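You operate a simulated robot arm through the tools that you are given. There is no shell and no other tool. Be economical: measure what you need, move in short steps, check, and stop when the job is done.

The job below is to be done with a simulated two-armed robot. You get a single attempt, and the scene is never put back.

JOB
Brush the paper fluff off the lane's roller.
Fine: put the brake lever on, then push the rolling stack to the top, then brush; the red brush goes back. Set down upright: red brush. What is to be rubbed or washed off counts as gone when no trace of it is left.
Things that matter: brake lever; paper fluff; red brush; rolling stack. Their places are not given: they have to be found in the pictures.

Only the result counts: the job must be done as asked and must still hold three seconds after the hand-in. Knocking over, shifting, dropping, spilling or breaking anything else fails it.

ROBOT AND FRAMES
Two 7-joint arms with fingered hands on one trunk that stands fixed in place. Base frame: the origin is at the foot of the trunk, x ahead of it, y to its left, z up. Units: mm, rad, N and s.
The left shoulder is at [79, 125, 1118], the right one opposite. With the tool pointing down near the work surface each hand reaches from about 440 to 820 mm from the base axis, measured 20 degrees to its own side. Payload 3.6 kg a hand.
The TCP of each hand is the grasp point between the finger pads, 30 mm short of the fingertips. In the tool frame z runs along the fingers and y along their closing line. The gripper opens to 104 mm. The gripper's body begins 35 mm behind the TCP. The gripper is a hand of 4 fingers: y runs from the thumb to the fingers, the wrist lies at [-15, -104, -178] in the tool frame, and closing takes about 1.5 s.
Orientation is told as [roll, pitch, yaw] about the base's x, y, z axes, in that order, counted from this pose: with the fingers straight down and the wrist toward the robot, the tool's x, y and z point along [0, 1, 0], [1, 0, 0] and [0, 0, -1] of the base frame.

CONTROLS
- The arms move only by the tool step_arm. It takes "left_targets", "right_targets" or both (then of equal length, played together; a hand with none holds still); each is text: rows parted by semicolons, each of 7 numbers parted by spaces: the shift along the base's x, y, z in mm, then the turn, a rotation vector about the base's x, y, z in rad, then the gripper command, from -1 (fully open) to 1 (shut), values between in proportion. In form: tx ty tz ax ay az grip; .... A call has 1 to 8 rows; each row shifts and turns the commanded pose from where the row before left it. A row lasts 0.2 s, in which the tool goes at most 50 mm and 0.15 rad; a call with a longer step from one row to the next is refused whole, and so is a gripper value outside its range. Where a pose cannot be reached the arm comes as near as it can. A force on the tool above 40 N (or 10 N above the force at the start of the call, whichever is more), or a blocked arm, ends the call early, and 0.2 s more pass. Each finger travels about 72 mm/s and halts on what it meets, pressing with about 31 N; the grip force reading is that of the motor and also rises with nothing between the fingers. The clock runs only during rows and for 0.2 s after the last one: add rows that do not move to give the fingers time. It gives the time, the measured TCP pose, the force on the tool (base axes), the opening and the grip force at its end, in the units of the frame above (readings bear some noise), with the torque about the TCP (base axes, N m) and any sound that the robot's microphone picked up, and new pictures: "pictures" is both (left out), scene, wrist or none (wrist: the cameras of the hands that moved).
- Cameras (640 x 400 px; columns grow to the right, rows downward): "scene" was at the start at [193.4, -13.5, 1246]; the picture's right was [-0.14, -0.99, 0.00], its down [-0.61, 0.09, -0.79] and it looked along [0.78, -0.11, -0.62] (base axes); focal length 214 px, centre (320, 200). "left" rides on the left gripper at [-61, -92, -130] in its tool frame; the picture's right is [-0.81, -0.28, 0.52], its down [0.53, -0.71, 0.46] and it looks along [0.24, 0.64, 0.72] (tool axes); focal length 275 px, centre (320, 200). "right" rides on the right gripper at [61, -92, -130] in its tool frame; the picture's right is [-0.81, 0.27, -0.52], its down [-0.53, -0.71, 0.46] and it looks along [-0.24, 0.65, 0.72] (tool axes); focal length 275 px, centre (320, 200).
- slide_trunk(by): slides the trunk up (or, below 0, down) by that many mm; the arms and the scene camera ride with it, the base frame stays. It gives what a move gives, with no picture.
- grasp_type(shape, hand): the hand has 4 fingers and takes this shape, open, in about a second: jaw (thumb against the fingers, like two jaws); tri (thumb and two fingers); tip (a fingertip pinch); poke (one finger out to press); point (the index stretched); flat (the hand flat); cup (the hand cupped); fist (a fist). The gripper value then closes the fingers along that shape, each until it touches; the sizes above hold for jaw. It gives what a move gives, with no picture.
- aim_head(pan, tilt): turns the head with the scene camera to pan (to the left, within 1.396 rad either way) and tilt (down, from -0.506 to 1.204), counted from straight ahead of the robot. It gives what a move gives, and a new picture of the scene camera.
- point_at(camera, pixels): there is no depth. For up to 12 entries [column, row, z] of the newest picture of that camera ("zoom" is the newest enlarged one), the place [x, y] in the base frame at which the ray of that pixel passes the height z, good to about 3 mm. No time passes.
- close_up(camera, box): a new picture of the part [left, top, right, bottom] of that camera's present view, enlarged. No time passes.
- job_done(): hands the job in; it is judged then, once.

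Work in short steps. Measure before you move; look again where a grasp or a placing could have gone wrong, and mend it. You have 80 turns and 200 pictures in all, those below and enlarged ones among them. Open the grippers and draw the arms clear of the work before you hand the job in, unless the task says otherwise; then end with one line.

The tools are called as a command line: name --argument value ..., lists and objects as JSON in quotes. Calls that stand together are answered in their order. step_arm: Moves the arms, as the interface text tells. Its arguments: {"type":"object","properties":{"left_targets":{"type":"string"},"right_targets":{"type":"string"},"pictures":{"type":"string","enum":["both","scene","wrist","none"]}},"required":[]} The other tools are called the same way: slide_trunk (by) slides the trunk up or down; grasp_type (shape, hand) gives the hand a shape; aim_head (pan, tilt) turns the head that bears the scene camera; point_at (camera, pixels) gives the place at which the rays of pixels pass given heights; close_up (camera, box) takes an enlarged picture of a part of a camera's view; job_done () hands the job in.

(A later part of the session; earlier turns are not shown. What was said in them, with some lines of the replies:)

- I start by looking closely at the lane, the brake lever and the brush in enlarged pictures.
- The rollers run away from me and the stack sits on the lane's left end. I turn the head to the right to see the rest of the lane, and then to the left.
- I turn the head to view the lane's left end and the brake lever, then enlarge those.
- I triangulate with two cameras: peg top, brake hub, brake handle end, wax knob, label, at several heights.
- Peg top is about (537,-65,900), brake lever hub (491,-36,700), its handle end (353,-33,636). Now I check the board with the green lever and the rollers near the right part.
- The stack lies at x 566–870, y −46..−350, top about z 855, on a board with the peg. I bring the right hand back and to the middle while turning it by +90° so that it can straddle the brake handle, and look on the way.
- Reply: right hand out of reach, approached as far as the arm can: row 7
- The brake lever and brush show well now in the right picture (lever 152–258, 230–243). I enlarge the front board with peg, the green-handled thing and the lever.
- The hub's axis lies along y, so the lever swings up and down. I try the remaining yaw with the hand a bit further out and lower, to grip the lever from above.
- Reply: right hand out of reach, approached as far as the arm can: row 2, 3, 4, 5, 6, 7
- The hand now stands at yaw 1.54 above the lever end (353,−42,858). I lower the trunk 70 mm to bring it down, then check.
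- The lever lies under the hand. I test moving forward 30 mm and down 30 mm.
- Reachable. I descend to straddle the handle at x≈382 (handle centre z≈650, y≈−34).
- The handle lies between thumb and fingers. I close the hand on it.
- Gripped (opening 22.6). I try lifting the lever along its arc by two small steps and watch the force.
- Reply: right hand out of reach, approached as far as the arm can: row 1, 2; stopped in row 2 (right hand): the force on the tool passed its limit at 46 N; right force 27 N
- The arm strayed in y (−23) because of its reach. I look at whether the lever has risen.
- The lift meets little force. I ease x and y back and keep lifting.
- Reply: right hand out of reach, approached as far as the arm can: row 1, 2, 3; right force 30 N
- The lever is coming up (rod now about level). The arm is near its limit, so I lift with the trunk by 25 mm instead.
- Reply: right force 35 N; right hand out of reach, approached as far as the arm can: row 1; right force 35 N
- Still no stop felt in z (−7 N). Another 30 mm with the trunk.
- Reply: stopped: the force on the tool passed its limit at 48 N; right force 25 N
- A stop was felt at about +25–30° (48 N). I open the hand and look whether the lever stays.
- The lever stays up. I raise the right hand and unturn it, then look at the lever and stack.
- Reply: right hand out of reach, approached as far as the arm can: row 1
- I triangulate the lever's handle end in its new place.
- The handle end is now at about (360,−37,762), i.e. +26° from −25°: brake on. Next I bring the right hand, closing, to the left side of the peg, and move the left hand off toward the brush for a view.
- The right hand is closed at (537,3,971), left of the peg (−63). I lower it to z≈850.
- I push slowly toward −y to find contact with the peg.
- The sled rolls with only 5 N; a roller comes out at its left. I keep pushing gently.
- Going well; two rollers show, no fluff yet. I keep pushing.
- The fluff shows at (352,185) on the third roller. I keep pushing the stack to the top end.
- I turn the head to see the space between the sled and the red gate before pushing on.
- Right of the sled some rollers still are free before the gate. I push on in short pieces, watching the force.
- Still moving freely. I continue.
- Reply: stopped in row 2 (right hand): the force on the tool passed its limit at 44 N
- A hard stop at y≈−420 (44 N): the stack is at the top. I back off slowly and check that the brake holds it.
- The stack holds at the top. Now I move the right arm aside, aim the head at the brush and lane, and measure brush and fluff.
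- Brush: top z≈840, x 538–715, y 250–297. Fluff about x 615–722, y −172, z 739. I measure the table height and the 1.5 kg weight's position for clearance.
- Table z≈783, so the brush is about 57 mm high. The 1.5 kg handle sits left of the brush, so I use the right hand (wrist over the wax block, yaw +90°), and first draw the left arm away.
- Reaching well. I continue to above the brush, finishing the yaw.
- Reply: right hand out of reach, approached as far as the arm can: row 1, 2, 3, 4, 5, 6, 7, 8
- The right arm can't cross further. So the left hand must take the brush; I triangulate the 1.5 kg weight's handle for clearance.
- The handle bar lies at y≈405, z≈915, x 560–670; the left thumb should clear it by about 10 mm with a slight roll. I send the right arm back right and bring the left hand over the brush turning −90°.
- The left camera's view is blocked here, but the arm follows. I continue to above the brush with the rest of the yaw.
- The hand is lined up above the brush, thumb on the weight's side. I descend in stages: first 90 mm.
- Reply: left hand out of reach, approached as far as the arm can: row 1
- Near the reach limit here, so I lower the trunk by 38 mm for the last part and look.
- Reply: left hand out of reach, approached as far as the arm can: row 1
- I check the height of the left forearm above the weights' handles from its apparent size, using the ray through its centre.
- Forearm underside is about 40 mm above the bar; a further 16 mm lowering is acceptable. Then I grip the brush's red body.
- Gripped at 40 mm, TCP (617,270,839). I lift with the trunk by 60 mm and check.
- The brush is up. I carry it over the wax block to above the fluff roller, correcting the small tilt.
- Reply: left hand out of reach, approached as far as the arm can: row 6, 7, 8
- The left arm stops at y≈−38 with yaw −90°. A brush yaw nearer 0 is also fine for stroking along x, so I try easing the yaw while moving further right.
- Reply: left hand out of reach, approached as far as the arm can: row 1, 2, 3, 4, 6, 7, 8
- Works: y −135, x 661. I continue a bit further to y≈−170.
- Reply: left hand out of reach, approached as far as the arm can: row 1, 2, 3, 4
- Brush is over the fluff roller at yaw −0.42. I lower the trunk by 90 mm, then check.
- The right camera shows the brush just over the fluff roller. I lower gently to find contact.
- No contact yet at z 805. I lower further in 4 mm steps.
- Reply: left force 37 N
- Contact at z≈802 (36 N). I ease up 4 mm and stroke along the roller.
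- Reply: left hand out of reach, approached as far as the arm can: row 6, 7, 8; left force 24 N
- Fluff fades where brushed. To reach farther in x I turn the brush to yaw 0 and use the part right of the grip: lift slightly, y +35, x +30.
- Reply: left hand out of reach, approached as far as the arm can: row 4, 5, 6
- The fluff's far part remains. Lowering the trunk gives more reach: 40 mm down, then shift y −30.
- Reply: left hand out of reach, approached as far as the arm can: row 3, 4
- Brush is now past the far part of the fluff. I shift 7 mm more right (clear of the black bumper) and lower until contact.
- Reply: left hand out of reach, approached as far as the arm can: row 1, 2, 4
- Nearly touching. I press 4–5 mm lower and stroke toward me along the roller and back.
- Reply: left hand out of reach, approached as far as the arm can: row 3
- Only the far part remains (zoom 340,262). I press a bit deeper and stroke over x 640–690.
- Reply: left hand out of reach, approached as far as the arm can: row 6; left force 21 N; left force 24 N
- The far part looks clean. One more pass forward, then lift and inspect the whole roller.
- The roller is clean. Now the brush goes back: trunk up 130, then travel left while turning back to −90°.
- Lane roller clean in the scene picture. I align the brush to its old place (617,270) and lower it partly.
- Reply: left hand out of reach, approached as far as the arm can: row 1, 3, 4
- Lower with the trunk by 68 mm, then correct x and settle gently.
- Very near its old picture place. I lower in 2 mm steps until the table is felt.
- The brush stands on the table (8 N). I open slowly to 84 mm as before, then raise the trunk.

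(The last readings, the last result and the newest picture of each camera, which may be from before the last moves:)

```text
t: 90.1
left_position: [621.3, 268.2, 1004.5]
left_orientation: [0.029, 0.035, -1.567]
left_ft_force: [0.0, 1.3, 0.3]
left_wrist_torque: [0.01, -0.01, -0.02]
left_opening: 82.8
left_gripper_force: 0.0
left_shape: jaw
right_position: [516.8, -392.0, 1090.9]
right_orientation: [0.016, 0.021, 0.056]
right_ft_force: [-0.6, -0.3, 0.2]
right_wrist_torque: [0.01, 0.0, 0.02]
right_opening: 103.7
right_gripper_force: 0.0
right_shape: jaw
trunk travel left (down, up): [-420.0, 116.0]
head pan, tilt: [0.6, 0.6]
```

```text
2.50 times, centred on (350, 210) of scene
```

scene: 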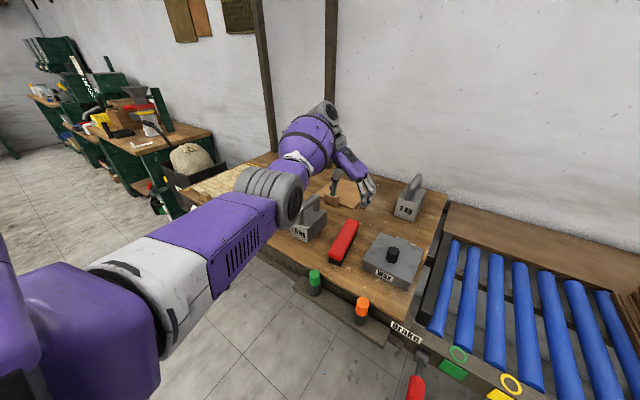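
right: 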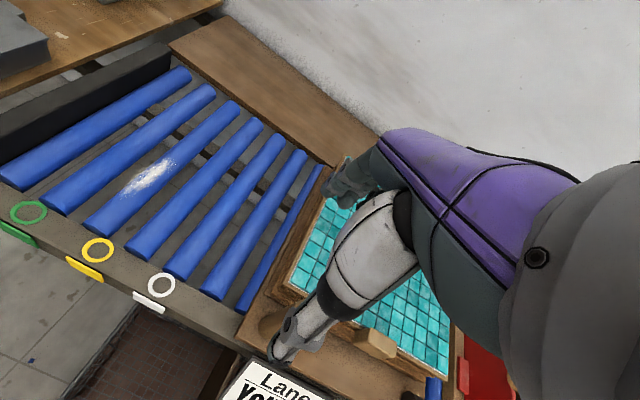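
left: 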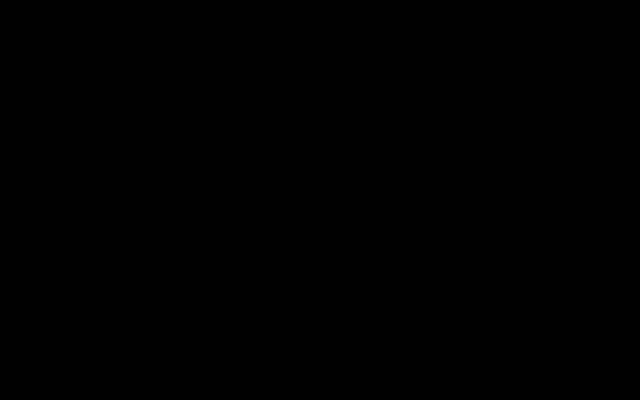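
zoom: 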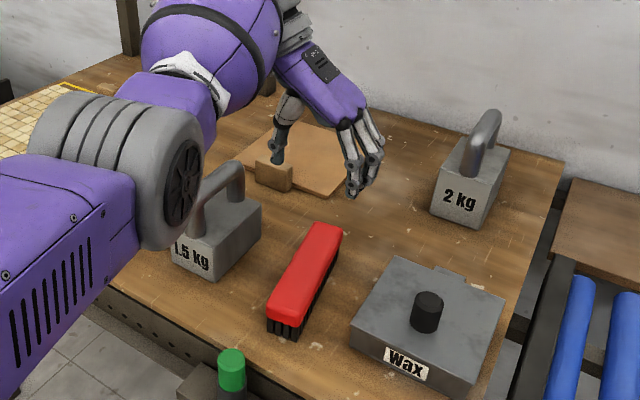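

The brush stands upright in its place. I draw the left arm back and up, then take a last look at the lane and brake.

step_arm --left_targets "-10 5 20 0 0 0.1 -1; -18 10 20 0 0 0.14 -1; -18 10 20 0 0 0.14 -1; -18 10 15 0 0 0.14 -1; -18 10 10 0 0 0.14 -1; -18 10 0 0 0 0.14 -1; -18 10 0 0 0 0.14 -1; -18 10 0 0 0 0.14 -1" --pictures "none"

aim_head --pan -0.15 --tilt 0.8

close_up --camera "scene" --box '[290, 130, 450, 250]'

close_up --camera "right" --box '[0, 0, 320, 200]'

close_up --camera "scene" --box '[260, 200, 380, 310]'

```text
t: 91.9
left_position: [484.3, 342.4, 1089.8]
left_orientation: [0.029, 0.035, -0.485]
left_ft_force: [-0.4, 0.5, 0.6]
left_wrist_torque: [0.01, 0.01, -0.02]
left_opening: 103.9
left_gripper_force: 0.1
left_shape: jaw
right_position: [516.2, -392.2, 1091.0]
right_orientation: [0.016, 0.021, 0.059]
right_ft_force: [0.8, 0.2, 0.5]
right_wrist_torque: [0.01, -0.06, -0.01]
right_opening: 103.6
right_gripper_force: 0.2
right_shape: jaw
trunk travel left (down, up): [-420.0, 116.0]
head pan, tilt: [0.6, 0.6]
```

```text
t: 93.0
left_position: [484.7, 344.7, 1090.4]
left_orientation: [0.031, 0.035, -0.487]
left_ft_force: [-0.4, -0.3, 0.5]
left_wrist_torque: [0.02, -0.01, -0.01]
left_opening: 103.9
left_gripper_force: 0.0
left_shape: jaw
right_position: [518.0, -391.7, 1091.2]
right_orientation: [0.015, 0.022, 0.058]
right_ft_force: [-0.2, 0.2, -0.3]
right_wrist_torque: [-0.01, -0.04, 0.01]
right_opening: 103.9
right_gripper_force: 0.2
right_shape: jaw
trunk travel left (down, up): [-420.0, 116.0]
head pan, tilt: [-0.15, 0.799]
```

scene: 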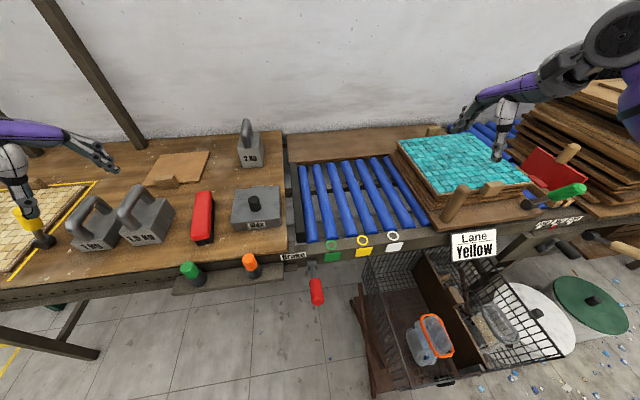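

```text
3.33 times, centred on (370, 190) of scene
```

zoom: 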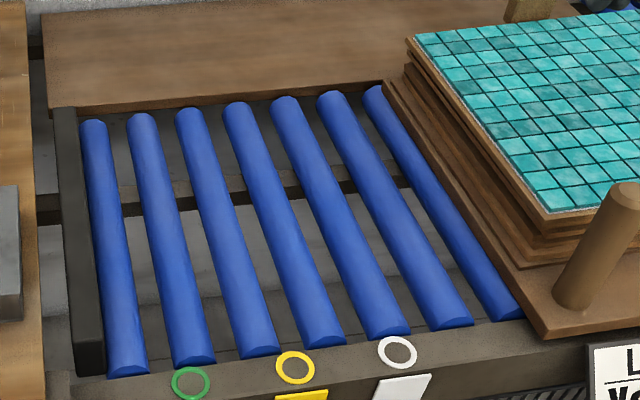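

```text
2.00 times, centred on (160, 100) of right
```

zoom: 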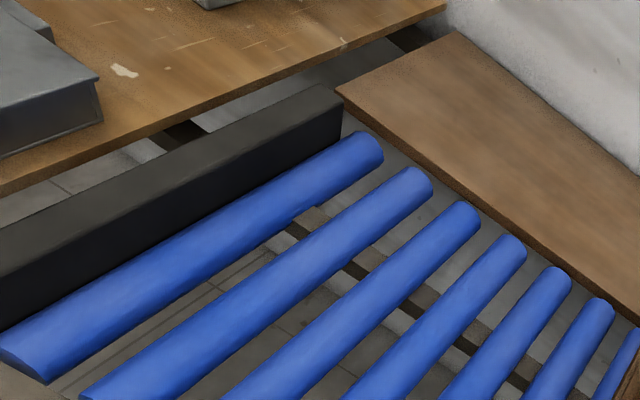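

```text
3.64 times, centred on (320, 255) of scene
```

zoom: 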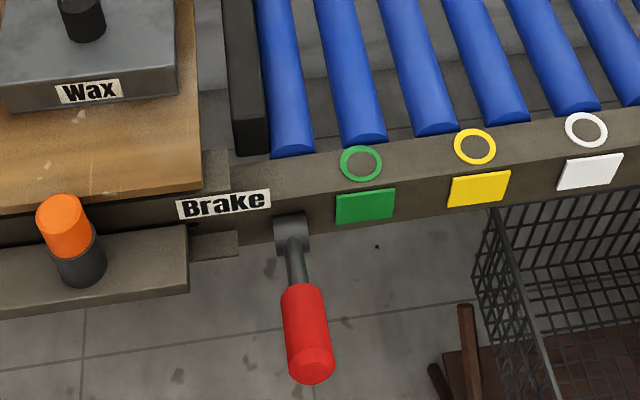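

All is in order: the rollers are clean, the stack is at the top, the brake lever is up, the brush is upright in its place, and both hands are open and clear. I hand in.

job_done

```text
The job is handed in.
```

I put the brake on, pushed the rolling stack to the top and brushed the roller until no fluff showed in the pictures; the red brush is back upright in its place, and the job is handed in.
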